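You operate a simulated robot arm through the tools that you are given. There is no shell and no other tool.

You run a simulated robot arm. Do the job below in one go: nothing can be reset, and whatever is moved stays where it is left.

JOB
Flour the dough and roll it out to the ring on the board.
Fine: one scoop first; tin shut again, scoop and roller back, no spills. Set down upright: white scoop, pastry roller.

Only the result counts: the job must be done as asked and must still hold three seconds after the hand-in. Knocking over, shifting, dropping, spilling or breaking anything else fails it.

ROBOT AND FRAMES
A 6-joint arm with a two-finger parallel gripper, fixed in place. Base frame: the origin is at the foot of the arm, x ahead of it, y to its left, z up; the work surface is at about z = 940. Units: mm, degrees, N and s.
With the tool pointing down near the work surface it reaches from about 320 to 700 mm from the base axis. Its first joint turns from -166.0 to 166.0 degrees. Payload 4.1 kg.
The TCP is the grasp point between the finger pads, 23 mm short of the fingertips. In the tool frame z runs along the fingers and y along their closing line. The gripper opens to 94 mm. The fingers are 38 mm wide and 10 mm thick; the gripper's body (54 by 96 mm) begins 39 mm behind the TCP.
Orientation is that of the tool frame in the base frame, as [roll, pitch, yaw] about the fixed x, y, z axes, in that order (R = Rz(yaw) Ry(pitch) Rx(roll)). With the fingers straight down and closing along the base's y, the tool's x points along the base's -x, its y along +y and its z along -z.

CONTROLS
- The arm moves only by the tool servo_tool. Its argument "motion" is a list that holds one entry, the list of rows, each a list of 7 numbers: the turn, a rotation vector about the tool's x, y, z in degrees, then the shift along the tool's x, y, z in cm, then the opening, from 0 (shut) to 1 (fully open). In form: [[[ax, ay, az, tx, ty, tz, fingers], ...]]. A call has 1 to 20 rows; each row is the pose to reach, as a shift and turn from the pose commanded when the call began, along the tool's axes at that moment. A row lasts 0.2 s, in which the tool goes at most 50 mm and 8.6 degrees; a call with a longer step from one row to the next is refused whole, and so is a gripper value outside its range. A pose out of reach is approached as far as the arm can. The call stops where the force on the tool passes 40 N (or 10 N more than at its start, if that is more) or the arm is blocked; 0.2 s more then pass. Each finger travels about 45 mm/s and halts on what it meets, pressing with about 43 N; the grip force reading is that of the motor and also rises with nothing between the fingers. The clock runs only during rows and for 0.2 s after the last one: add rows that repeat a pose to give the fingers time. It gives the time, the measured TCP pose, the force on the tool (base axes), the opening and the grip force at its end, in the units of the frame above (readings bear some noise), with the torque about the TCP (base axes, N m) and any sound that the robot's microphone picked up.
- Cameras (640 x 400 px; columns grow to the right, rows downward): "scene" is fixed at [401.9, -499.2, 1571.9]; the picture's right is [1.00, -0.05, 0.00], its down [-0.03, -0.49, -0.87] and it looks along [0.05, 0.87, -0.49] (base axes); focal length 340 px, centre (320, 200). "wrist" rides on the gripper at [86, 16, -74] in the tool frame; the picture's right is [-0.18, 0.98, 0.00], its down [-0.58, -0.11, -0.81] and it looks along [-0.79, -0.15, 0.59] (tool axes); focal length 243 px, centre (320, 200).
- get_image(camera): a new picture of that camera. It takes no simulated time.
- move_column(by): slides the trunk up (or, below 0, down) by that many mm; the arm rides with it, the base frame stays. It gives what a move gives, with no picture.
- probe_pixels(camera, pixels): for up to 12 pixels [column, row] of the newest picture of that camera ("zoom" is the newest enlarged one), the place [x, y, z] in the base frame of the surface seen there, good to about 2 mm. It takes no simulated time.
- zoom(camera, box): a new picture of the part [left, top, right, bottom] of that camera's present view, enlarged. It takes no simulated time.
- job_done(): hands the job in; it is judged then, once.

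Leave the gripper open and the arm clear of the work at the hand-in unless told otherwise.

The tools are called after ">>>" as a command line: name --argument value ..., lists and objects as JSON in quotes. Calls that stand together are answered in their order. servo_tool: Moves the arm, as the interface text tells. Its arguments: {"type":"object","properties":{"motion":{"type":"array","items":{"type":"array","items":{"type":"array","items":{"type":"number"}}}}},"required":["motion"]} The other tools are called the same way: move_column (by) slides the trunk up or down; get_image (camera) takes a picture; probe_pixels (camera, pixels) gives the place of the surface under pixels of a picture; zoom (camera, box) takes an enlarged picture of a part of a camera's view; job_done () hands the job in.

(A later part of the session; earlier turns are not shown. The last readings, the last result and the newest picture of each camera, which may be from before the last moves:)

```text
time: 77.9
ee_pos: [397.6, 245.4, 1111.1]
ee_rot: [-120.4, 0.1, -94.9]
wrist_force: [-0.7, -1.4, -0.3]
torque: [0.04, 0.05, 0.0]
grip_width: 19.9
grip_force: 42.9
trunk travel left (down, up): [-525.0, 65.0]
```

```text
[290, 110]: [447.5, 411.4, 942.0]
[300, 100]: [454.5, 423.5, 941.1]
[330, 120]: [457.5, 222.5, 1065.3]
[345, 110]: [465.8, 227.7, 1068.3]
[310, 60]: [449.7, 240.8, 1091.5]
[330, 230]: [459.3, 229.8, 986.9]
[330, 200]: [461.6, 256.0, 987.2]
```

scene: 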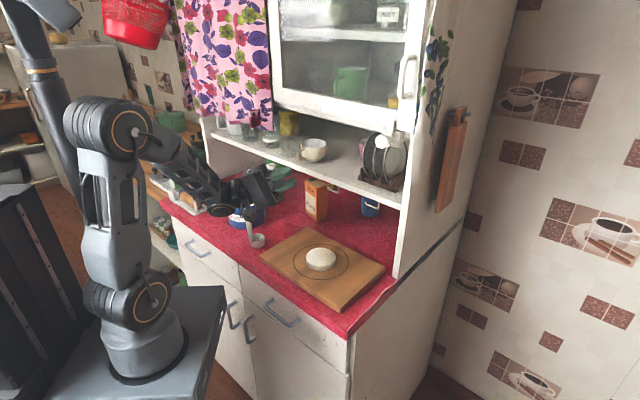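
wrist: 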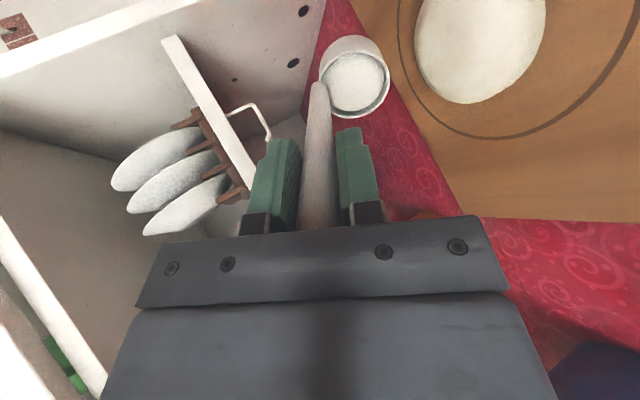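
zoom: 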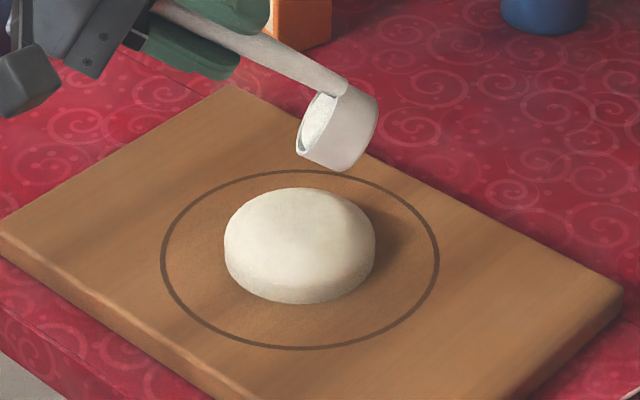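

>>> probe_pixels --camera "zoom" --pixels '[[302, 152], [299, 145], [310, 156], [340, 170], [305, 120], [318, 110]]'

```text
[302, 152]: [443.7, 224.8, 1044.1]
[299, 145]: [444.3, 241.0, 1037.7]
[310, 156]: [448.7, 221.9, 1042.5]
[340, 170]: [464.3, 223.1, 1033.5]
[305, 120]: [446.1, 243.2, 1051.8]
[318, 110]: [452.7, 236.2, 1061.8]
```

The lip is at (444,241,1038), right above the dough centre. Continuing slowly to 85°.

>>> servo_tool --motion '[[[4.25, 0, 0, 0, 0.57, -0.27, 0], [8.5, 0, 0, 0, 1.13, -0.53, 0], [12.75, 0, 0, 0, 1.74, -0.7, 0], [17, 0, 0, 0, 2.36, -0.86, 0], [21.25, 0, 0, 0, 3.03, -0.91, 0], [25.5, 0, 0, 0, 3.7, -0.96, 0]]]'

>>> zoom --camera "scene" --box '[270, 190, 370, 290]'

```text
time: 79.3
ee_pos: [370.9, 249.1, 1083.2]
ee_rot: [-94.8, 0.1, -95.0]
wrist_force: [0.1, 0.7, -0.8]
torque: [0.01, 0.03, 0.02]
grip_width: 19.7
grip_force: 42.9
trunk travel left (down, up): [-525.0, 65.0]
```

```text
4.00 times, centred on (320, 240) of scene
```

zoom: 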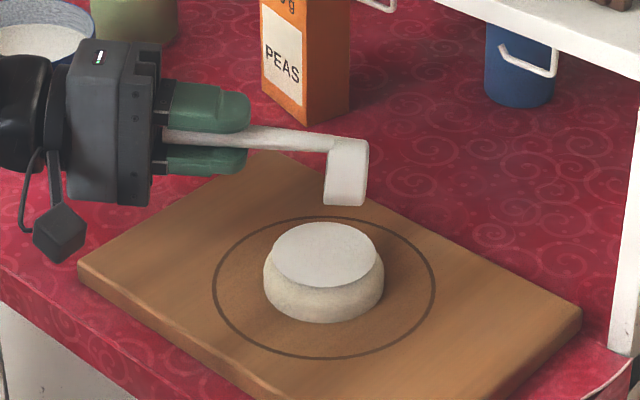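

The flour has dropped: there's a white floured disc on top of the dough. Checking whether the cup is empty.

>>> zoom --camera "wrist" --box '[270, 0, 450, 130]'

>>> zoom --camera "scene" --box '[300, 215, 350, 280]'

```text
3.08 times, centred on (360, 65) of wrist
```

zoom: 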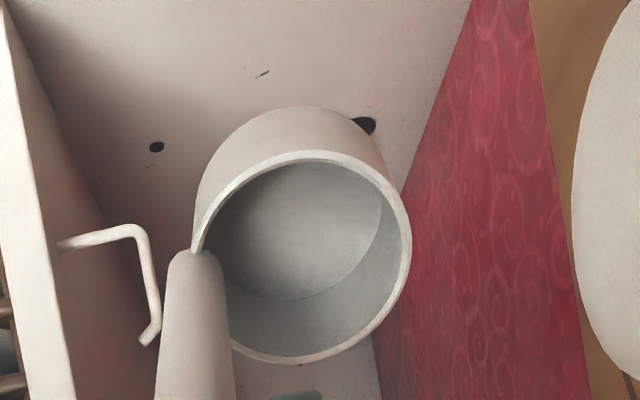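

```text
6.15 times, centred on (325, 248) of scene
```

zoom: 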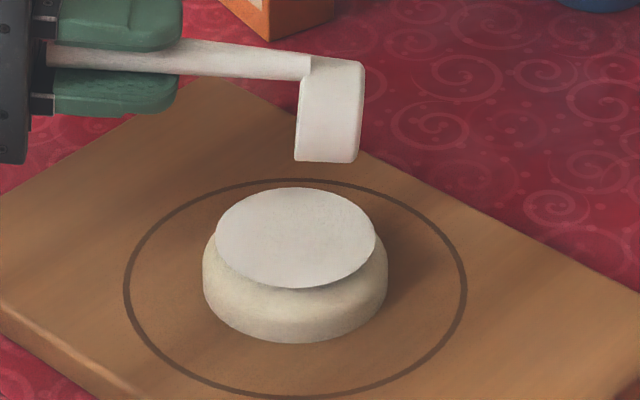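

Cup is empty and all the flour is on the dough. Raising and untilting.

>>> servo_tool --motion '[[[0, 0, 0, 0, -2.0, -0.17, 0], [-8.5, 0, 0, 0, -4.0, -0.35, 0], [-17, 0, 0, 0, -6.0, -0.52, 0], [-25.5, 0, 0, 0, -7.0, -0.61, 0], [-34, 0, 0, 0, -7.0, -0.61, 0], [-42.5, 0, 0, 0, -7.0, -0.61, 0], [-51, 0, 0, 0, -7.0, -0.61, 0], [-59.5, 0, 0, 0, -7.0, -0.61, 0], [-68, 0, 0, 0, -7.0, -0.61, 0], [-76.5, 0, 0, 0, -7.0, -0.61, 0], [-85, 0, 0, 0, -7.0, -0.61, 0], [-85, 0, 0, 0, -7.0, -0.61, 0]]]'

>>> get_image --camera "scene"

```text
time: 81.9
ee_pos: [369.2, 247.5, 1156.1]
ee_rot: [179.8, 0.1, -95.0]
wrist_force: [-0.5, -0.2, 0.2]
torque: [0.01, -0.02, 0.01]
grip_width: 20.1
grip_force: 42.7
trunk travel left (down, up): [-525.0, 65.0]
```

```text
taken
```

scene: 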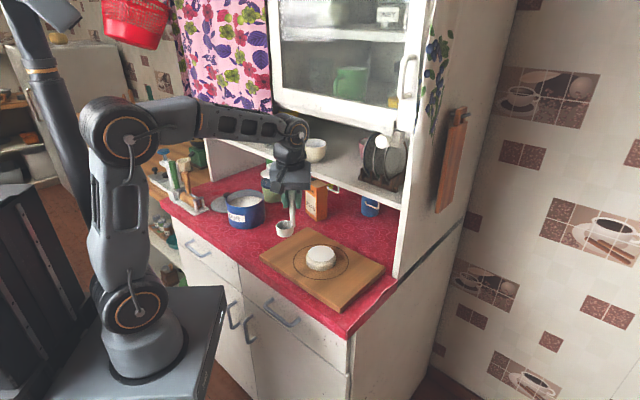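

Returning the scoop to above its original spot (238.5,340.5), yaw 135°.

>>> servo_tool --motion '[[[0, 0, 8.1, -0.51, 0.86, 0.1, 0], [0, 0, 16.2, -1.02, 1.73, 0.2, 0], [0, 0, 24.4, -1.52, 2.59, 0.3, 0], [0, 0, 32.5, -2.03, 3.45, 0.4, 0], [0, 0, 40.6, -2.54, 4.32, 0.6, 0], [0, 0, 48.7, -3.05, 5.18, 0.7, 0], [0, 0, 56.9, -3.56, 6.04, 0.8, 0], [0, 0, 65, -4.06, 6.9, 0.9, 0], [0, 0, 73.1, -4.57, 7.77, 1.0, 0], [0, 0, 81.2, -5.08, 8.63, 1.2, 0], [0, 0, 89.4, -5.6, 9.5, 1.3, 0], [0, 0, 97.5, -6.1, 10.36, 1.5, 0], [0, 0, 105.6, -6.6, 11.2, 1.6, 0], [0, 0, 113.7, -7.1, 12.1, 1.7, 0], [0, 0, 121.9, -7.6, 12.95, 1.9, 0], [0, 0, 130, -8.13, 13.81, 2.0, 0], [0, 0, 130, -8.13, 13.81, 2.0, 0]]]'

>>> zoom --camera "scene" --box '[205, 150, 305, 260]'

```text
time: 85.5
ee_pos: [238.7, 338.9, 1135.8]
ee_rot: [179.8, -0.1, 134.9]
wrist_force: [0.6, -0.7, -0.5]
torque: [0.03, -0.03, 0.0]
grip_width: 19.7
grip_force: 42.5
trunk travel left (down, up): [-525.0, 65.0]
```

```text
3.64 times, centred on (255, 205) of scene
```

zoom: 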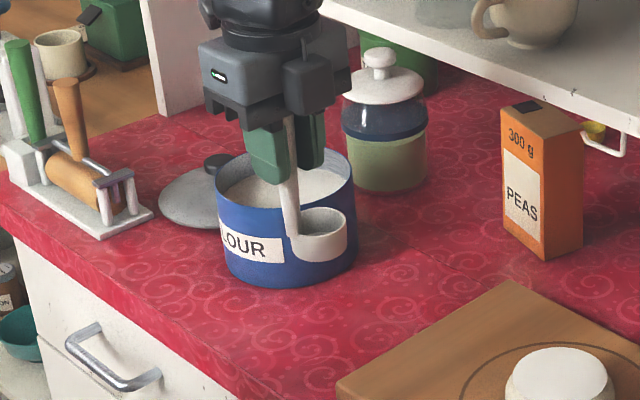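

Lowering the scoop to just above the counter, then the last bit in small steps.

>>> servo_tool --motion '[[[0, 0, 0, 0.05, 0.05, 2.5, 0], [0, 0, 0, 0.05, 0.05, 5.0, 0], [0, 0, 0, 0.05, 0.05, 7.5, 0], [0, 0, 0, 0.05, 0.05, 8.8, 0], [0, 0, 0, 0.05, 0.05, 9.2, 0], [0, 0, 0, 0.05, 0.05, 9.2, 0]]]'

```text
time: 86.9
ee_pos: [239.0, 340.3, 1042.9]
ee_rot: [179.9, 0.0, 135.0]
wrist_force: [-0.3, -0.3, 1.2]
torque: [-0.06, -0.04, 0.0]
grip_width: 19.9
grip_force: 43.2
trunk travel left (down, up): [-525.0, 65.0]
```

Almost on the counter. Lowering 1.5 mm more and checking force.

>>> servo_tool --motion '[[[0, 0, 0, 0, 0, 0.1, 0], [0, 0, 0, 0, 0, 0.12, 0], [0, 0, 0, 0, 0, 0.12, 0]]]'

>>> zoom --camera "scene" --box '[205, 150, 305, 260]'

```text
time: 87.7
ee_pos: [238.4, 340.3, 1043.2]
ee_rot: [179.8, -0.1, 135.0]
wrist_force: [-2.6, -1.2, 13.8]
torque: [-0.14, -0.1, -0.04]
grip_width: 19.9
grip_force: 43.2
trunk travel left (down, up): [-525.0, 65.0]
```

```text
3.64 times, centred on (255, 205) of scene
```

zoom: 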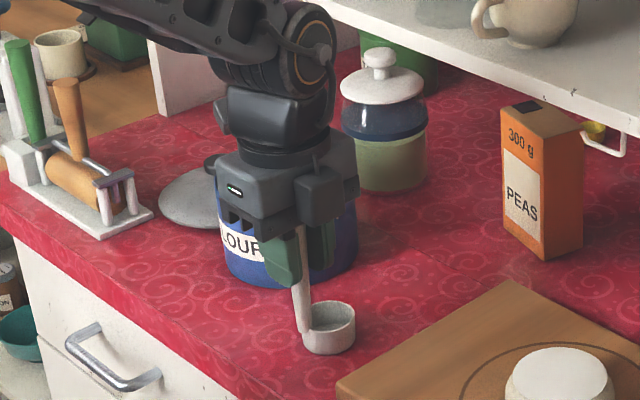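

The scoop stands on the counter at its old place. Relaxing, opening and rising straight up.

>>> servo_tool --motion '[[[0, 0, 0, 0, 0, -0.1, 0], [0, 0, 0, 0, 0, -0.1, 0.2], [0, 0, 0, 0, 0, -0.1, 0.4], [0, 0, 0, 0, 0, -0.1, 0.6], [0, 0, 0, 0, 0, -0.1, 0.6], [0, 0, 0, 0, 0, -0.1, 0.6], [0, 0, 0, 0, 0, -2.0, 0.6], [0, 0, 0, 0, 0, -5.0, 0.6], [0, 0, 0, 0, 0, -9.0, 0.6], [0, 0, 0, 0, 0, -11.5, 0.6], [0, 0, 0, 0, 0, -11.5, 0.6]]]'

>>> zoom --camera "scene" --box '[215, 170, 295, 260]'

```text
time: 90.1
ee_pos: [238.1, 340.5, 1157.1]
ee_rot: [179.9, -0.1, 135.0]
wrist_force: [-0.1, -0.4, 0.1]
torque: [0.04, 0.02, -0.03]
grip_width: 56.4
grip_force: 0.1
trunk travel left (down, up): [-525.0, 65.0]
```

```text
4.44 times, centred on (255, 215) of scene
```

zoom: 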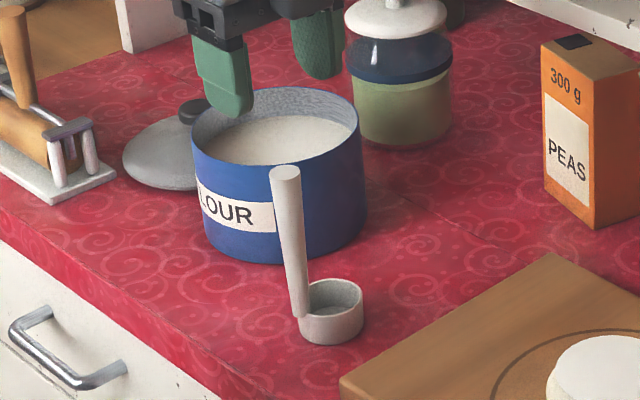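

Scoop is back in place, upright. Next the lid. Turning the yaw back to -112° while moving toward it.

>>> servo_tool --motion '[[[0, 0, -8.07, 0.9, 0.11, 0, 0.6], [0, 0, -16.1, 1.8, 0.22, 0, 0.6], [0, 0, -24.2, 2.7, 0.33, 0, 0.6], [0, 0, -32.3, 3.6, 0.43, 0, 0.6], [0, 0, -40.4, 4.5, 0.54, 0, 0.6], [0, 0, -48.4, 5.4, 0.65, 0, 0.6], [0, 0, -56.5, 6.3, 0.76, 0, 0.6], [0, 0, -64.6, 7.2, 0.87, 0, 0.6], [0, 0, -72.6, 8.1, 0.98, 0, 0.6], [0, 0, -80.7, 9.0, 1.09, 0, 0.6], [0, 0, -88.8, 9.9, 1.2, 0, 0.6], [0, 0, -96.9, 10.8, 1.3, 0, 0.6], [0, 0, -104.9, 11.7, 1.41, 0, 0.6], [0, 0, -113, 12.55, 1.52, 0, 0.6], [0, 0, -113, 12.55, 1.52, 0, 0.6]]]'

```text
time: 93.3
ee_pos: [160.7, 439.4, 1156.7]
ee_rot: [180.0, 0.2, -111.9]
wrist_force: [-0.4, 0.6, -0.4]
torque: [0.02, -0.02, -0.01]
grip_width: 56.3
grip_force: 0.1
trunk travel left (down, up): [-525.0, 65.0]
```

Tilting 15° and moving to the approach point above the lid knob.

>>> servo_tool --motion '[[[0, -5, 0, -0.5, 0.5, 0, 0.6], [0, -10, 0, -2.5, 2.3, 1.0, 0.6], [0, -15, 0, -5.0, 4.6, 2.5, 0.6], [0, -15, 0, -7.7, 7.1, 4.0, 0.6], [0, -15, 0, -10.4, 9.56, 5.6, 0.6], [0, -15, 0, -10.4, 9.56, 5.6, 0.6]]]'

>>> zoom --camera "wrist" --box '[240, 0, 420, 130]'

>>> probe_pixels --camera "zoom" --pixels '[[290, 180], [290, 220], [230, 200], [350, 200], [290, 260]]'

```text
time: 94.7
ee_pos: [110.1, 574.6, 1104.0]
ee_rot: [180.0, 15.1, -112.0]
wrist_force: [-0.3, -0.8, -0.3]
torque: [-0.02, 0.04, 0.01]
grip_width: 56.5
grip_force: 0.0
trunk travel left (down, up): [-525.0, 65.0]
```

```text
3.08 times, centred on (330, 65) of wrist
```

zoom: 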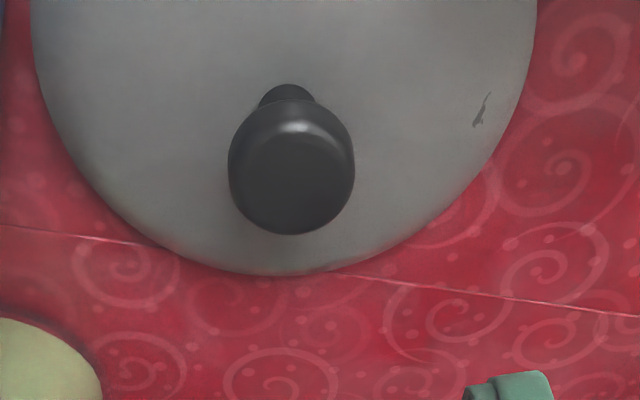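

```text
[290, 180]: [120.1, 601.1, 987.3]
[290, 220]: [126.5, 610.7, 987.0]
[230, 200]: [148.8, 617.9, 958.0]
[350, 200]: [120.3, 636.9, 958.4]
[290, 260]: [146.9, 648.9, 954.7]
```

Knob is at about (121,601), top 987. Advancing 12 cm along the tool axis and gripping it.

>>> servo_tool --motion '[[[0, 0, 0, 0.05, -0.03, 3.0, 0.6], [0, 0, 0, 0.1, -0.08, 6.0, 0.6], [0, 0, 0, 0.15, -0.12, 9.0, 0.6], [0, 0, 0, 0.2, -0.16, 11.0, 0.6], [0, 0, 0, 0.23, -0.16, 12.0, 0.6], [0, 0, 0, 0.23, -0.16, 12.0, 0.6], [0, 0, 0, 0.23, -0.16, 12.0, 0.3], [0, 0, 0, 0.23, -0.16, 12.0, 0], [0, 0, 0, 0.23, -0.16, 12.0, 0], [0, 0, 0, 0.23, -0.16, 12.0, 0]]]'

>>> get_image --camera "wrist"

```text
time: 96.9
ee_pos: [125.1, 600.4, 986.5]
ee_rot: [179.9, 15.3, -112.1]
wrist_force: [-0.1, 2.6, 15.2]
torque: [-0.01, -0.01, 0.05]
grip_width: 30.4
grip_force: 42.8
trunk travel left (down, up): [-525.0, 65.0]
```

```text
taken
```

wrist: 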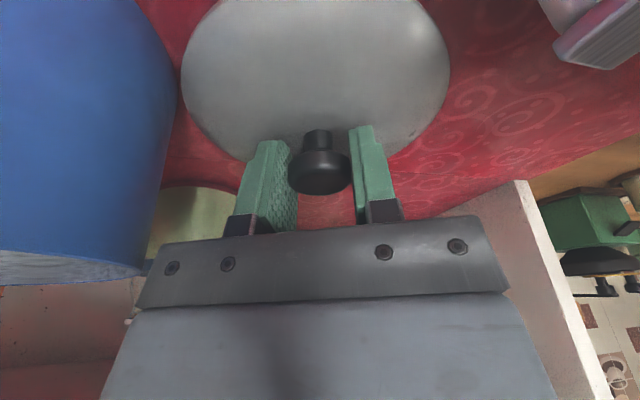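

Gripped (contact pressure 15 N). Lifting the lid straight up to z≈1105.

>>> servo_tool --motion '[[[0, 0, 0, -0.13, 0, -0.48, 0], [0, 0, 0, -0.5, 0, -1.9, 0], [0, 0, 0, -1.0, 0, -3.8, 0], [0, 0, 0, -1.75, 0, -6.6, 0], [0, 0, 0, -2.5, 0, -9.4, 0], [0, 0, 0, -3.1, 0, -11.5, 0], [0, 0, 0, -3.1, 0, -11.5, 0]]]'

>>> get_image --camera "wrist"

```text
time: 98.5
ee_pos: [124.0, 598.8, 1105.3]
ee_rot: [180.0, 15.1, -112.0]
wrist_force: [-1.1, 0.3, -0.9]
torque: [0.01, -0.03, -0.02]
grip_width: 30.4
grip_force: 42.8
trunk travel left (down, up): [-525.0, 65.0]
```

```text
taken
```

wrist: 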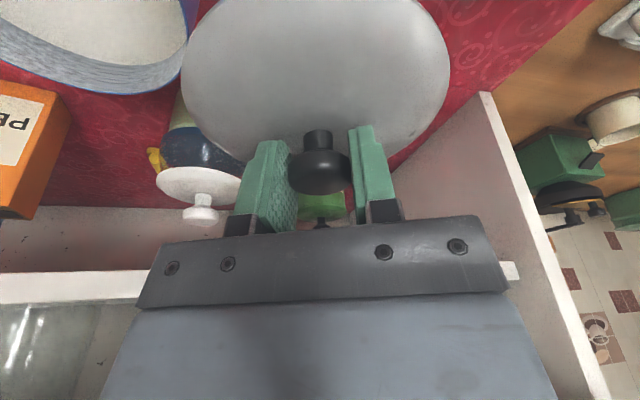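

Carrying the lid over the tin.

>>> servo_tool --motion '[[[0, 0, 0, 1.0, -1.7, -0.27, 0], [0, 0, 0, 2.4, -4.2, -0.65, 0], [0, 0, 0, 3.9, -6.7, -1.04, 0], [0, 0, 0, 5.3, -9.1, -1.42, 0], [0, 0, 0, 6.36, -10.94, -1.7, 0], [0, 0, 0, 6.36, -10.94, -1.7, 0], [0, 0, 0, 6.36, -10.94, -1.7, 0]]]'

>>> zoom --camera "scene" --box '[195, 150, 295, 250]'

>>> get_image --camera "wrist"

```text
time: 100.1
ee_pos: [200.9, 497.3, 1103.8]
ee_rot: [179.9, 15.1, -112.0]
wrist_force: [-1.0, 1.1, -0.9]
torque: [0.02, -0.04, -0.02]
grip_width: 30.1
grip_force: 43.4
trunk travel left (down, up): [-525.0, 65.0]
```

```text
4.00 times, centred on (245, 200) of scene
```

zoom: 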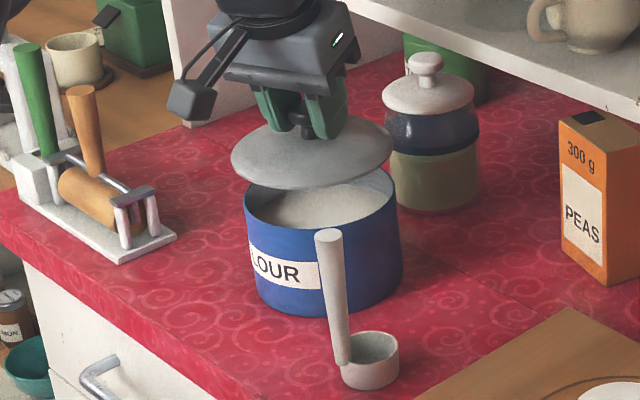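

```text
taken
```

wrist: 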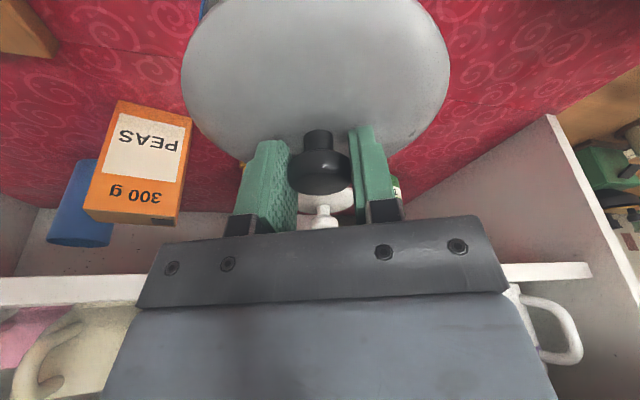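

Lid alignment over the tin matches the first lift. Lowering 33 mm, then finishing in small steps.

>>> servo_tool --motion '[[[0, 0, 0, 0.26, 0, 0.97, 0], [0, 0, 0, 0.52, 0, 1.93, 0], [0, 0, 0, 0.72, 0, 2.7, 0], [0, 0, 0, 0.855, 0, 3.19, 0], [0, 0, 0, 0.855, 0, 3.19, 0]]]'

>>> zoom --camera "scene" --box '[205, 160, 285, 240]'

```text
time: 101.3
ee_pos: [200.5, 498.2, 1070.9]
ee_rot: [-180.0, 15.0, -112.0]
wrist_force: [0.0, 0.2, 0.3]
torque: [-0.01, 0.03, 0.01]
grip_width: 30.4
grip_force: 42.5
trunk travel left (down, up): [-525.0, 65.0]
```

```text
5.00 times, centred on (245, 200) of scene
```

zoom: 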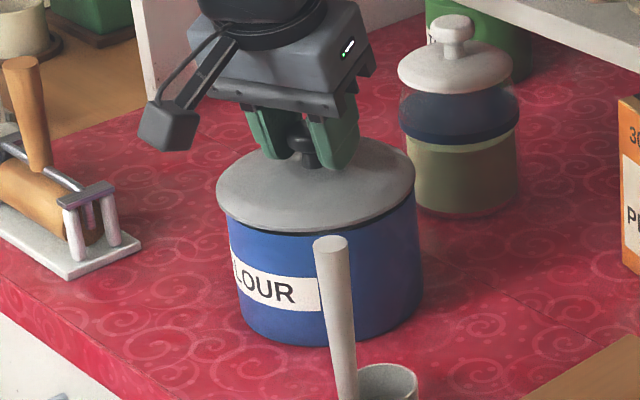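

Alignment agrees with the original seating. Lowering 3.5 mm more, gently.

>>> servo_tool --motion '[[[0, 0, 0, 0.05, 0, 0.19, 0], [0, 0, 0, 0.09, 0, 0.34, 0], [0, 0, 0, 0.09, 0, 0.34, 0]]]'

```text
time: 102.1
ee_pos: [201.0, 498.5, 1068.3]
ee_rot: [179.9, 15.1, -111.9]
wrist_force: [0.0, -0.6, -1.1]
torque: [0.01, -0.01, -0.03]
grip_width: 30.5
grip_force: 43.0
trunk travel left (down, up): [-525.0, 65.0]
```

>>> servo_tool --motion '[[[0, 0, 0, 0.026, 0, 0.097, 0], [0, 0, 0, 0.04, 0, 0.145, 0], [0, 0, 0, 0.04, 0, 0.145, 0]]]'

>>> zoom --camera "scene" --box '[205, 160, 285, 240]'

```text
time: 102.9
ee_pos: [200.5, 497.0, 1066.6]
ee_rot: [-180.0, 15.0, -112.0]
wrist_force: [-0.1, 0.0, 0.3]
torque: [0.15, 0.03, 0.02]
grip_width: 30.4
grip_force: 42.7
trunk travel left (down, up): [-525.0, 65.0]
```

```text
5.00 times, centred on (245, 200) of scene
```

zoom: 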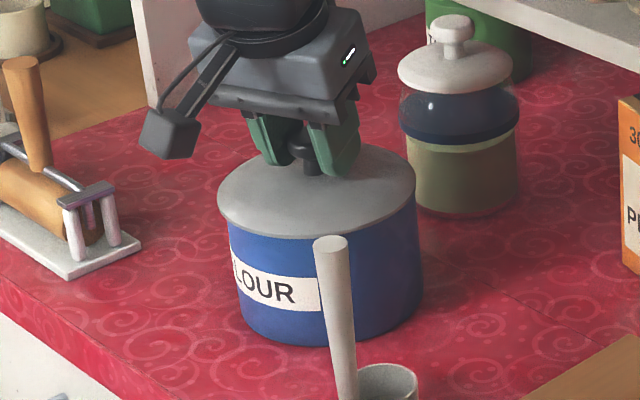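

Nearly seated with light contact. One more millimetre down.

>>> servo_tool --motion '[[[0, 0, 0, 0.02, 0, 0.08, 0], [0, 0, 0, 0.034, 0, 0.13, 0], [0, 0, 0, 0.034, 0, 0.13, 0]]]'

```text
time: 103.7
ee_pos: [201.5, 498.3, 1066.0]
ee_rot: [-180.0, 15.3, -112.0]
wrist_force: [0.7, -0.3, 14.4]
torque: [-0.51, 0.16, 0.06]
grip_width: 30.5
grip_force: 42.9
trunk travel left (down, up): [-525.0, 65.0]
```

Seated (14 N contact). Releasing and withdrawing along the tool axis.

>>> servo_tool --motion '[[[0, 0, 0, -0.015, 0, -0.06, 0], [0, 0, 0, -0.015, 0, -0.06, 0.3], [0, 0, 0, -0.015, 0, -0.06, 0.6], [0, 0, 0, -0.015, 0, -0.06, 0.6], [0, 0, 0, -0.015, 0, -0.06, 0.6], [0, 0, 0, 0, 0, -1.0, 0.6], [0, 0, 0, 0, 0, -3.0, 0.6], [0, 0, 0, 0.5, 0, -6.0, 0.6], [0, 0, 0, 2.5, 0, -9.0, 0.6], [0, 0, 0, 4.0, 0, -10.0, 0.6], [0, 0, 0, 4.0, 0, -10.0, 0.6]]]'

>>> zoom --camera "scene" --box '[215, 170, 295, 260]'

>>> zoom --camera "wrist" --box '[180, 0, 460, 180]'

```text
time: 106.1
ee_pos: [177.1, 437.9, 1150.9]
ee_rot: [180.0, 15.1, -111.9]
wrist_force: [-0.1, -0.6, -0.1]
torque: [-0.05, 0.02, -0.01]
grip_width: 56.4
grip_force: 0.1
trunk travel left (down, up): [-525.0, 65.0]
```

```text
4.44 times, centred on (255, 215) of scene
```

zoom: 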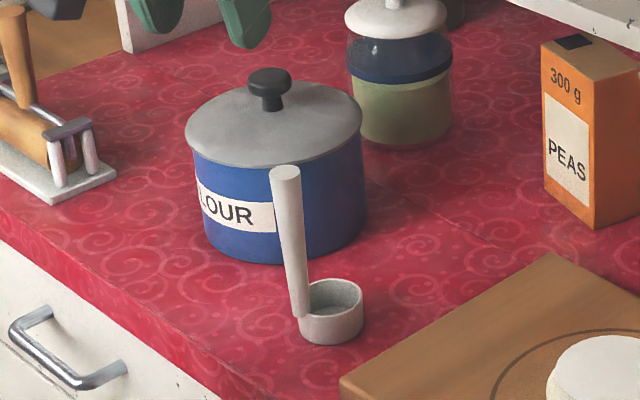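

```text
2.22 times, centred on (320, 90) of wrist
```

zoom: 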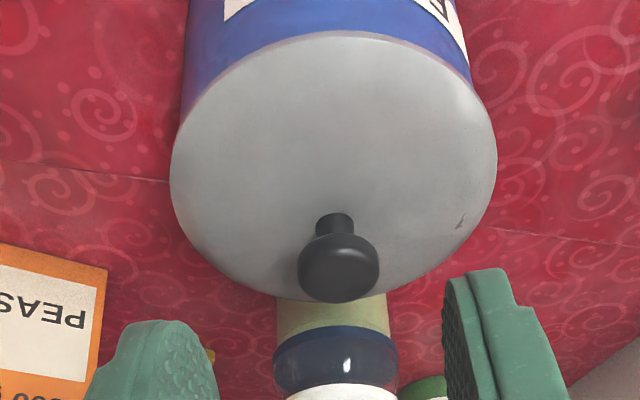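

The tin is shut exactly as before. Now the roller: untilting first.

>>> servo_tool --motion '[[[0, 5, 0, 0.55, 1.85, -0.84, 0.6], [0, 10, 0, 1.1, 3.7, -1.67, 0.6], [0, 15, 0, 1.65, 5.56, -2.51, 0.6], [0, 15, 0, 1.65, 5.56, -2.51, 0.6]]]'

```text
time: 107.1
ee_pos: [117.0, 437.4, 1170.0]
ee_rot: [-180.0, 0.0, -112.1]
wrist_force: [-0.4, 1.0, 0.5]
torque: [0.01, 0.01, 0.0]
grip_width: 56.3
grip_force: 0.1
trunk travel left (down, up): [-525.0, 65.0]
```

Moving above the roller's handle (-10,594) with yaw -45°, so the fingers close across the roller's axis.

>>> servo_tool --motion '[[[0, 0, -7.44, -1.08, 1.96, 0.2, 0.6], [0, 0, -14.9, -2.17, 3.92, 0.4, 0.6], [0, 0, -22.3, -3.25, 5.88, 0.7, 0.6], [0, 0, -29.8, -4.34, 7.84, 0.9, 0.6], [0, 0, -37.2, -5.42, 9.8, 1.1, 0.6], [0, 0, -44.7, -6.5, 11.76, 1.3, 0.6], [0, 0, -52.1, -7.6, 13.7, 1.6, 0.6], [0, 0, -59.5, -8.7, 15.7, 1.8, 0.6], [0, 0, -67, -9.76, 17.64, 2.0, 0.6], [0, 0, -67, -9.76, 17.64, 2.0, 0.6]]]'

>>> get_image --camera "wrist"

>>> zoom --camera "scene" --box '[140, 110, 240, 220]'

```text
time: 109.3
ee_pos: [-11.5, 594.0, 1150.6]
ee_rot: [-179.9, -0.1, -44.9]
wrist_force: [0.3, 0.0, 0.2]
torque: [-0.03, 0.0, 0.01]
grip_width: 56.5
grip_force: 0.1
trunk travel left (down, up): [-525.0, 65.0]
```

```text
taken
```

wrist: 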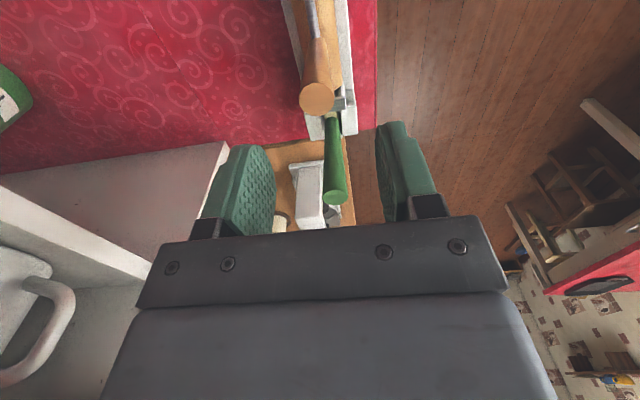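

```text
3.64 times, centred on (190, 165) of scene
```

zoom: 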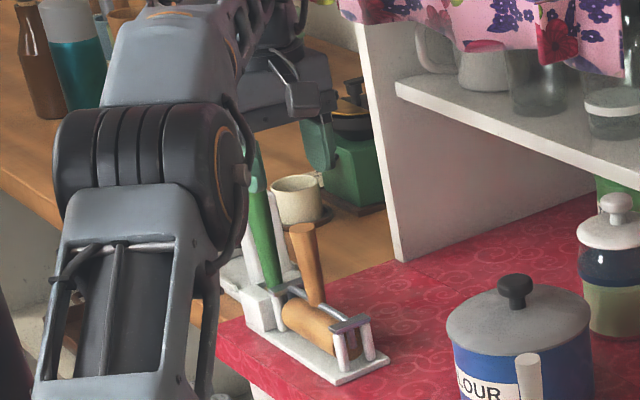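

Probing the roller handle top (wrist (317,98)).

>>> zoom --camera "wrist" --box '[260, 0, 390, 130]'

>>> probe_pixels --camera "zoom" --pixels '[[260, 300], [215, 302], [310, 298], [260, 265], [260, 340], [250, 120], [230, 130], [275, 120], [340, 300], [190, 30], [345, 200], [270, 220]]'

```text
3.08 times, centred on (325, 65) of wrist
```

zoom: 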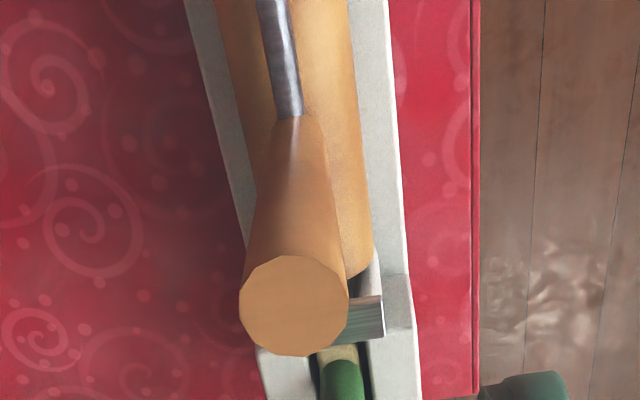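

```text
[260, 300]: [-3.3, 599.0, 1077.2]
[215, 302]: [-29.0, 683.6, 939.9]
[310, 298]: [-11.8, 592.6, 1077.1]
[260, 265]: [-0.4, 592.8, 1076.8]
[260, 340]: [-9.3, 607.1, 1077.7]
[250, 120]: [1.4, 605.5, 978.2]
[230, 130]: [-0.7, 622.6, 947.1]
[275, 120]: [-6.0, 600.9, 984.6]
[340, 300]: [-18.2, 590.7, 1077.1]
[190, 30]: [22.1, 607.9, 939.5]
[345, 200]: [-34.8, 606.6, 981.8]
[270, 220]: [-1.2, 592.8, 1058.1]
```

Handle centre is (-9.5,595.5). Descending to z≈1041 and gripping.

>>> servo_tool --motion '[[[0, 0, 0, 0, -0.1, 3.5, 0.6], [0, 0, 0, 0, -0.12, 7.0, 0.6], [0, 0, 0, 0, -0.12, 9.8, 0.6], [0, 0, 0, 0, -0.12, 10.95, 0.6], [0, 0, 0, 0, -0.12, 10.95, 0.6], [0, 0, 0, 0, -0.12, 10.95, 0.3], [0, 0, 0, 0, -0.12, 10.95, 0], [0, 0, 0, 0, -0.12, 10.95, 0], [0, 0, 0, 0, -0.12, 10.95, 0], [0, 0, 0, 0, -0.12, 10.95, 0]]]'

>>> get_image --camera "wrist"

>>> zoom --camera "scene" --box '[140, 110, 240, 220]'

```text
time: 111.5
ee_pos: [-10.9, 596.5, 1042.2]
ee_rot: [-179.9, 0.1, -45.0]
wrist_force: [0.7, 1.8, 5.0]
torque: [-0.01, 0.05, 0.01]
grip_width: 25.2
grip_force: 42.8
trunk travel left (down, up): [-525.0, 65.0]
```

```text
taken
```

wrist: 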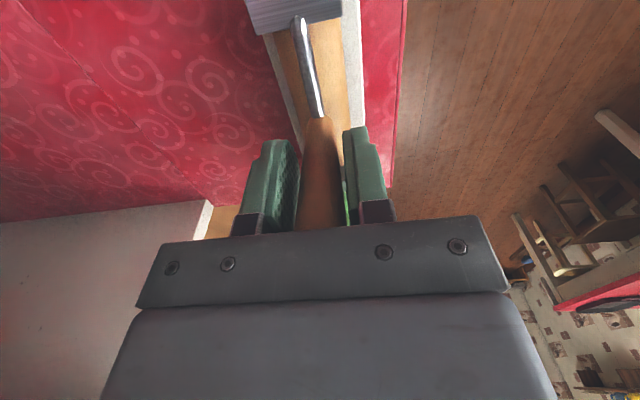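

```text
3.64 times, centred on (190, 165) of scene
```

zoom: 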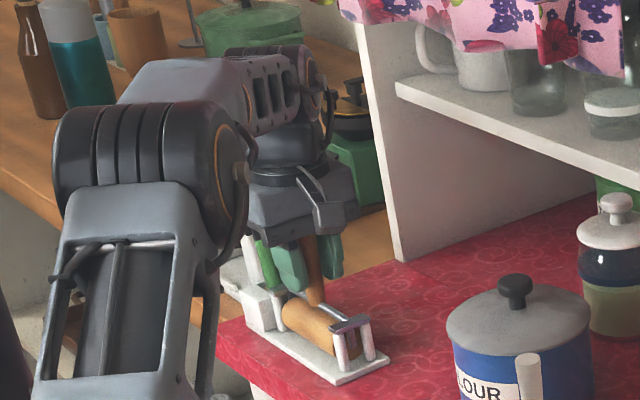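

Gripped (25 mm). Lifting the roller straight up 70 mm.

>>> servo_tool --motion '[[[0, 0, 0, 0, 0, -0.5, 0], [0, 0, 0, 0, 0, -1.5, 0], [0, 0, 0, 0, 0, -3.0, 0], [0, 0, 0, 0, 0, -5.0, 0], [0, 0, 0, 0, 0, -7.0, 0], [0, 0, 0, 0, 0, -8.0, 0], [0, 0, 0, 0, 0, -8.0, 0]]]'

>>> zoom --camera "scene" --box '[140, 110, 240, 220]'

>>> get_image --camera "wrist"

```text
time: 113.1
ee_pos: [-10.2, 595.9, 1120.1]
ee_rot: [-179.9, 0.0, -44.9]
wrist_force: [-0.5, -0.7, -1.5]
torque: [-0.01, 0.0, -0.01]
grip_width: 25.5
grip_force: 43.4
trunk travel left (down, up): [-525.0, 65.0]
```

```text
3.64 times, centred on (190, 165) of scene
```

zoom: 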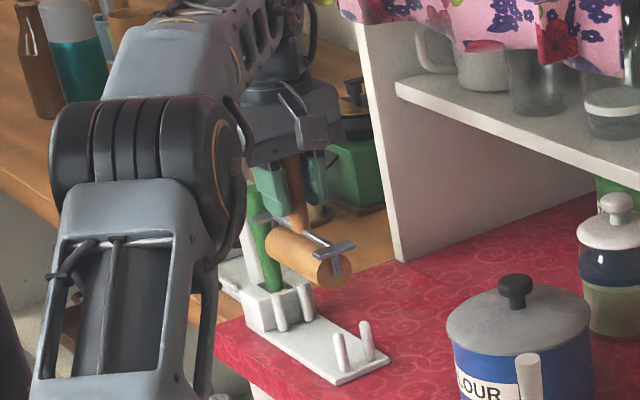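

```text
taken
```

wrist: 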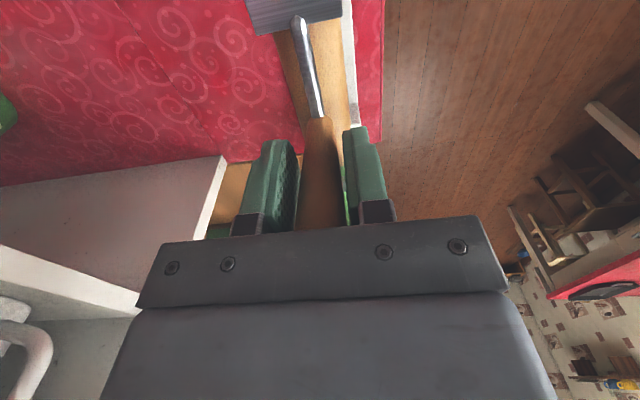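

The roller came out cleanly. Measuring its geometry (end cap and cylinder) in the zoom before moving.

>>> zoom --camera "scene" --box '[190, 150, 250, 210]'

>>> probe_pixels --camera "zoom" --pixels '[[300, 218], [345, 230], [355, 150], [300, 180], [230, 190], [200, 130], [320, 250], [340, 255], [290, 245], [370, 220], [330, 200], [180, 170]]'

```text
6.67 times, centred on (220, 180) of scene
```

zoom: 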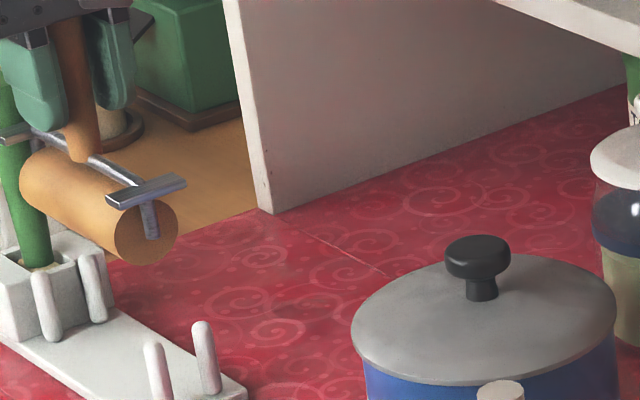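

```text
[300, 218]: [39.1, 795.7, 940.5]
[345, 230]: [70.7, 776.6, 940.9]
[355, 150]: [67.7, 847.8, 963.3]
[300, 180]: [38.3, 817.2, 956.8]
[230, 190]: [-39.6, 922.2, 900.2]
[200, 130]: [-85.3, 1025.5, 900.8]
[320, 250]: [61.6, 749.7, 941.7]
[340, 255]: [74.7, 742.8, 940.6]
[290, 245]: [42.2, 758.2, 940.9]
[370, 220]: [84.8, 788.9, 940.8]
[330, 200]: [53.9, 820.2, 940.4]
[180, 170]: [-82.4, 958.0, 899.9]
```

>>> probe_pixels --camera "zoom" --pixels '[[145, 262], [120, 230], [172, 225], [130, 205], [155, 235], [145, 188], [110, 200], [183, 182], [60, 220], [25, 190], [80, 180], [152, 215]]'

```text
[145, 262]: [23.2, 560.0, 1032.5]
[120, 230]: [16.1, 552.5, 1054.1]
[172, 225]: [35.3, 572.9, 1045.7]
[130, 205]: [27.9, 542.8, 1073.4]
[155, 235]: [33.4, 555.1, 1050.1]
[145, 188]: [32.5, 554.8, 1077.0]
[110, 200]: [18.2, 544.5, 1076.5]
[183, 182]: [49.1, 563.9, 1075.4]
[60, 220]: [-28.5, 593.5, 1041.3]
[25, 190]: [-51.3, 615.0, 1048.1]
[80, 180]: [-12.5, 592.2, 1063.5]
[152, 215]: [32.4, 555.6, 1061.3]
```

Roller geometry: cylinder about 100 mm long and radius about 20; its bottom sits 89 mm below the TCP. Carrying it at z≈1210 along the front of the counter to above the dough.

>>> servo_tool --motion '[[[0, 0, 0, 0, 0, -3.0, 0], [0, 0, 0, 0, 0, -6.5, 0], [0, 0, 0, 0.8, 0, -9, 0], [0, 0, 0, 3.0, 0, -9, 0], [0, 0, 0, 6.0, -0.2, -9, 0], [0, 0, 0, 10, -0.4, -9, 0], [0, 0, 0, 14, -0.4, -9, 0], [0, 0, 0, 18, -0.4, -9, 0], [0, 0, 0, 22, -0.4, -9, 0], [0, 0, 0, 26, -0.4, -9, 0], [0, 0, 0, 30, -0.4, -9, 0], [0, 0, 0, 34, -0.4, -9, 0], [0, 0, 0, 38, -1.4, -9, 0], [0, 0, 0, 42, -2.6, -8.5, 0], [0, 0, 0, 46, -3.8, -8, 0], [0, 0, 0, 50, -5.0, -7, 0], [0, 0, 0, 53.5, -6.2, -6.5, 0], [0, 0, 0, 56, -6.8, -6.0, 0], [0, 0, 0, 57, -7.0, -6.0, 0], [0, 0, 0, 57, -7.0, -6.0, 0]]]'

>>> get_image --camera "wrist"

>>> zoom --camera "scene" --box '[240, 130, 400, 310]'

```text
time: 117.3
ee_pos: [443.5, 241.7, 1180.7]
ee_rot: [-179.8, 0.2, -45.0]
wrist_force: [0.1, -0.3, -1.7]
torque: [-0.01, 0.01, -0.01]
grip_width: 25.5
grip_force: 42.7
out of reach, approached as far as the arm can: row 2, 3, 4, 5, 6, 7
trunk travel left (down, up): [-525.0, 65.0]
```

```text
taken
```

wrist: 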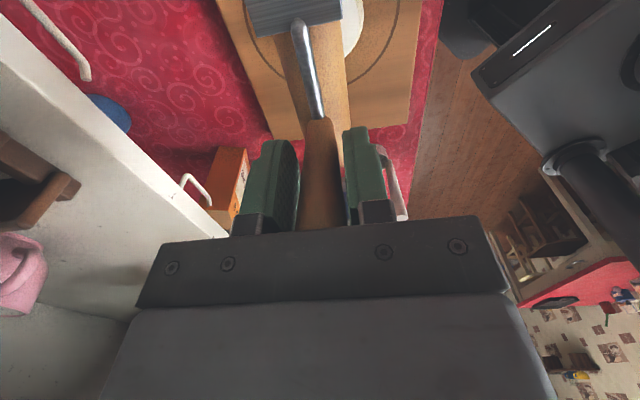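

```text
2.22 times, centred on (320, 220) of scene
```

zoom: 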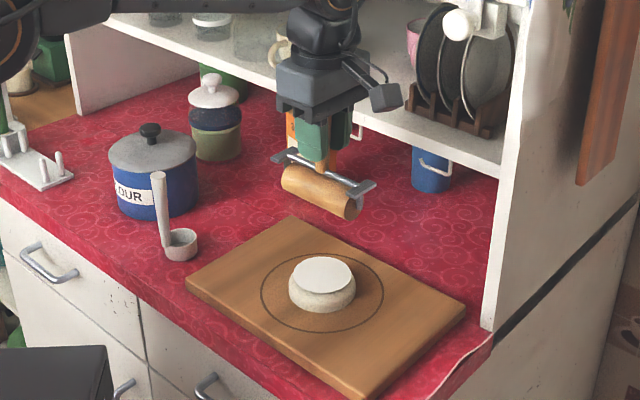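

In position over the dough, nothing disturbed. Lowering to just above the dough (TCP about 1082).

>>> servo_tool --motion '[[[0, 0, 0, 0, 0, 3, 0], [0, 0, 0, 0, 0, 6, 0], [0, 0, 0, 0, 0, 8.5, 0], [0, 0, 0, 0, 0, 9.8, 0], [0, 0, 0, 0, 0, 9.8, 0]]]'

>>> zoom --camera "scene" --box '[270, 190, 370, 290]'

```text
time: 118.5
ee_pos: [444.5, 240.8, 1083.0]
ee_rot: [-179.9, 0.2, -45.1]
wrist_force: [0.0, 0.0, -2.6]
torque: [0.01, 0.01, 0.01]
grip_width: 25.7
grip_force: 43.2
trunk travel left (down, up): [-525.0, 65.0]
```

```text
4.00 times, centred on (320, 240) of scene
```

zoom: 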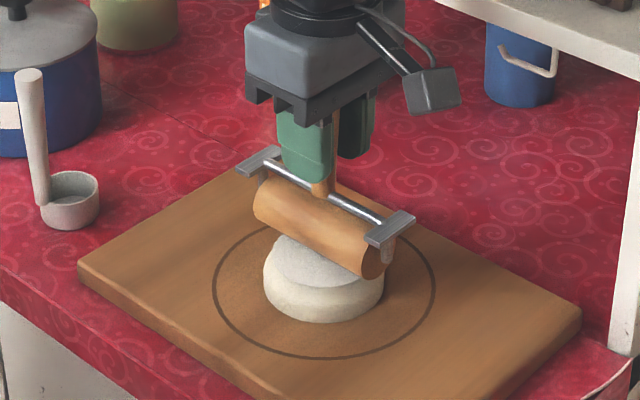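

Roller is right above the dough. Pressing down 9 mm in small steps to feel the dough.

>>> servo_tool --motion '[[[0, 0, 0, 0, 0, 0.3, 0], [0, 0, 0, 0, 0, 0.6, 0], [0, 0, 0, 0, 0, 0.9, 0], [0, 0, 0, 0, 0, 0.9, 0]]]'

>>> zoom --camera "scene" --box '[270, 190, 370, 290]'

```text
time: 119.5
ee_pos: [443.0, 241.3, 1077.8]
ee_rot: [-179.5, 0.0, -44.9]
wrist_force: [0.9, -1.0, 30.4]
torque: [0.55, 0.57, -0.02]
grip_width: 25.2
grip_force: 43.4
trunk travel left (down, up): [-525.0, 65.0]
```

```text
4.00 times, centred on (320, 240) of scene
```

zoom: 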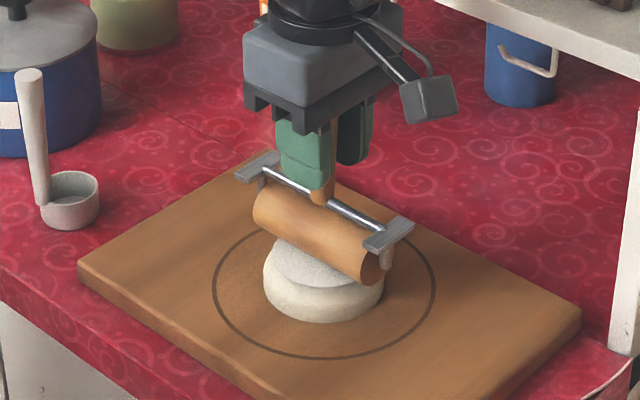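

Contact at TCP≈1078 with 30 N. I'll back off slightly to about 22 N and roll ±35 mm across the axis to see how the dough responds.

>>> servo_tool --motion '[[[0, 0, 0, 0, -0.5, -0.1, 0], [0, 0, 0, 0, -1.2, -0.1, 0], [0, 0, 0, 0, -2.0, -0.1, 0], [0, 0, 0, 0, -2.8, -0.1, 0], [0, 0, 0, 0, -3.4, -0.1, 0], [0, 0, 0, 0, -2.4, -0.1, 0], [0, 0, 0, 0, -1.2, -0.1, 0], [0, 0, 0, 0, 0, -0.1, 0], [0, 0, 0, 0, 1.2, -0.1, 0], [0, 0, 0, 0, 2.4, -0.1, 0], [0, 0, 0, 0, 3.4, -0.1, 0], [0, 0, 0, 0, 2.4, -0.1, 0], [0, 0, 0, 0, 1.2, -0.1, 0], [0, 0, 0, 0, 0, -0.1, 0]]]'

>>> zoom --camera "scene" --box '[270, 190, 370, 290]'

```text
time: 122.5
ee_pos: [442.6, 241.5, 1074.5]
ee_rot: [-179.9, 0.1, -45.0]
wrist_force: [-0.1, 0.2, -1.1]
torque: [0.07, 0.09, -0.02]
grip_width: 25.4
grip_force: 43.1
trunk travel left (down, up): [-525.0, 65.0]
```

```text
4.00 times, centred on (320, 240) of scene
```

zoom: 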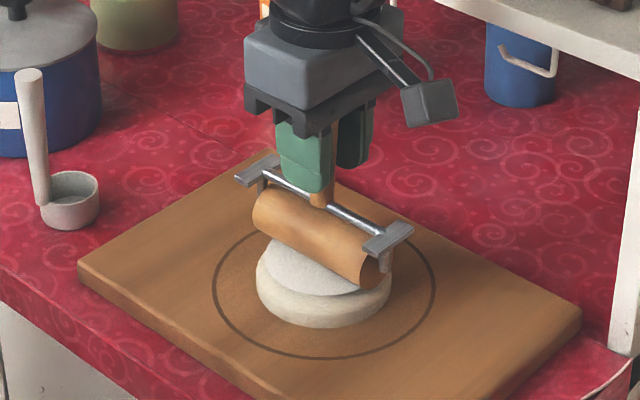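

It works: the dough spread evenly and got thinner, and the board hasn't moved. Continuing with gradually lower passes.

>>> servo_tool --motion '[[[0, 0, 0, 0, 0, 0.2, 0], [0, 0, 0, 0, -1.2, 0.3, 0], [0, 0, 0, 0, -2.4, 0.3, 0], [0, 0, 0, 0, -3.6, 0.3, 0], [0, 0, 0, 0, -2.4, 0.3, 0], [0, 0, 0, 0, -1.2, 0.35, 0], [0, 0, 0, 0, 0, 0.4, 0], [0, 0, 0, 0, 1.2, 0.4, 0], [0, 0, 0, 0, 2.4, 0.4, 0], [0, 0, 0, 0, 3.6, 0.4, 0], [0, 0, 0, 0, 2.4, 0.45, 0], [0, 0, 0, 0, 1.2, 0.5, 0], [0, 0, 0, 0, 0, 0.55, 0], [0, 0, 0, 0, -1.2, 0.55, 0], [0, 0, 0, 0, -2.4, 0.55, 0], [0, 0, 0, 0, -3.6, 0.55, 0], [0, 0, 0, 0, -2.4, 0.55, 0], [0, 0, 0, 0, -1.2, 0.55, 0], [0, 0, 0, 0, 0, 0.55, 0]]]'

>>> zoom --camera "scene" --box '[270, 190, 370, 290]'

```text
time: 126.5
ee_pos: [441.5, 241.7, 1069.1]
ee_rot: [-179.9, 0.1, -45.0]
wrist_force: [1.6, -2.8, 13.3]
torque: [-0.18, -0.22, -0.03]
grip_width: 25.2
grip_force: 43.0
trunk travel left (down, up): [-525.0, 65.0]
```

```text
4.00 times, centred on (320, 240) of scene
```

zoom: 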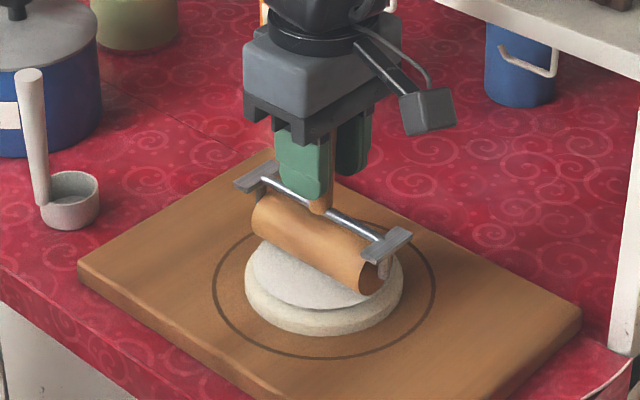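

The dough is now about radius 55 of 76. Continuing with gentler descent.

>>> servo_tool --motion '[[[0, 0, 0, 0, -1.2, 0.05, 0], [0, 0, 0, 0, -2.4, 0.1, 0], [0, 0, 0, 0, -3.6, 0.1, 0], [0, 0, 0, 0, -4.4, 0.1, 0], [0, 0, 0, 0, -3.2, 0.1, 0], [0, 0, 0, 0, -2.0, 0.15, 0], [0, 0, 0, 0, -0.8, 0.15, 0], [0, 0, 0, 0, 0.4, 0.15, 0], [0, 0, 0, 0, 1.6, 0.15, 0], [0, 0, 0, 0, 2.8, 0.15, 0], [0, 0, 0, 0, 4.0, 0.15, 0], [0, 0, 0, 0, 2.8, 0.2, 0], [0, 0, 0, 0, 1.6, 0.2, 0], [0, 0, 0, 0, 0.4, 0.2, 0], [0, 0, 0, 0, 0, 0.2, 0]]]'

>>> zoom --camera "scene" --box '[270, 190, 370, 290]'

```text
time: 129.7
ee_pos: [444.1, 242.0, 1066.4]
ee_rot: [-180.0, 0.2, -45.0]
wrist_force: [0.0, 0.4, -1.6]
torque: [0.01, 0.02, 0.01]
grip_width: 25.4
grip_force: 42.8
trunk travel left (down, up): [-525.0, 65.0]
```

```text
4.00 times, centred on (320, 240) of scene
```

zoom: 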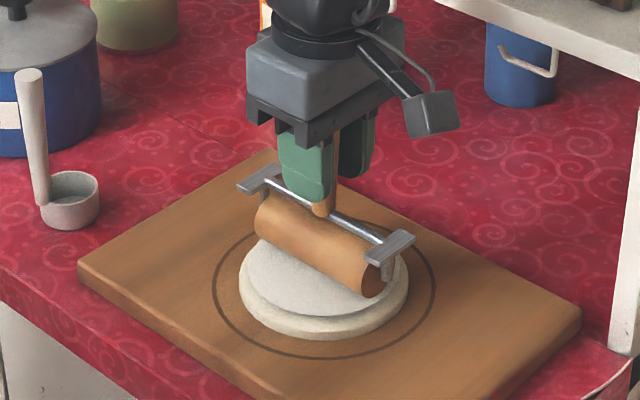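

Radius about 59 now, no contact at this height. Going 1.5–3 mm lower with more passes.

>>> servo_tool --motion '[[[0, 0, 0, 0, -1.2, 0.1, 0], [0, 0, 0, 0, -2.4, 0.15, 0], [0, 0, 0, 0, -3.6, 0.15, 0], [0, 0, 0, 0, -4.6, 0.15, 0], [0, 0, 0, 0, -3.4, 0.15, 0], [0, 0, 0, 0, -2.2, 0.2, 0], [0, 0, 0, 0, -1.0, 0.2, 0], [0, 0, 0, 0, 0.2, 0.2, 0], [0, 0, 0, 0, 1.4, 0.2, 0], [0, 0, 0, 0, 2.6, 0.2, 0], [0, 0, 0, 0, 3.8, 0.2, 0], [0, 0, 0, 0, 4.6, 0.25, 0], [0, 0, 0, 0, 3.4, 0.3, 0], [0, 0, 0, 0, 2.2, 0.3, 0], [0, 0, 0, 0, 1.0, 0.3, 0], [0, 0, 0, 0, -0.2, 0.3, 0], [0, 0, 0, 0, 0, 0.3, 0]]]'

>>> zoom --camera "scene" --box '[270, 190, 370, 290]'

```text
time: 133.3
ee_pos: [443.8, 240.9, 1064.9]
ee_rot: [-179.9, 0.2, -45.0]
wrist_force: [3.0, -2.4, 9.4]
torque: [-0.26, -0.24, 0.01]
grip_width: 25.4
grip_force: 42.9
trunk travel left (down, up): [-525.0, 65.0]
```

```text
4.00 times, centred on (320, 240) of scene
```

zoom: 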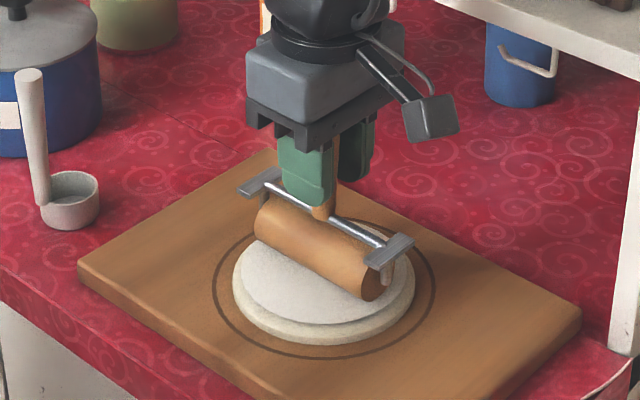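

Radius about 64. Continuing.

>>> servo_tool --motion '[[[0, 0, 0, 0, -1.2, 0.05, 0], [0, 0, 0, 0, -2.4, 0.05, 0], [0, 0, 0, 0, -3.6, 0.05, 0], [0, 0, 0, 0, -4.8, 0.05, 0], [0, 0, 0, 0, -3.6, 0.1, 0], [0, 0, 0, 0, -2.4, 0.1, 0], [0, 0, 0, 0, -1.2, 0.1, 0], [0, 0, 0, 0, 0, 0.1, 0], [0, 0, 0, 0, 1.2, 0.1, 0], [0, 0, 0, 0, 2.4, 0.1, 0], [0, 0, 0, 0, 3.6, 0.1, 0], [0, 0, 0, 0, 4.8, 0.15, 0], [0, 0, 0, 0, 3.6, 0.15, 0], [0, 0, 0, 0, 2.4, 0.15, 0], [0, 0, 0, 0, 1.2, 0.15, 0], [0, 0, 0, 0, 0, 0.15, 0], [0, 0, 0, 0, 0, 0.15, 0]]]'

>>> zoom --camera "scene" --box '[270, 190, 370, 290]'

```text
time: 136.9
ee_pos: [442.9, 243.3, 1062.0]
ee_rot: [-179.9, 0.1, -45.2]
wrist_force: [-0.2, 0.1, -1.4]
torque: [0.02, -0.01, 0.01]
grip_width: 25.1
grip_force: 43.9
trunk travel left (down, up): [-525.0, 65.0]
```

```text
4.00 times, centred on (320, 240) of scene
```

zoom: 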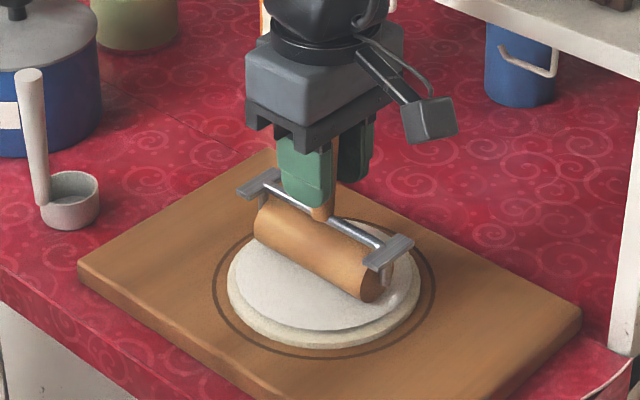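

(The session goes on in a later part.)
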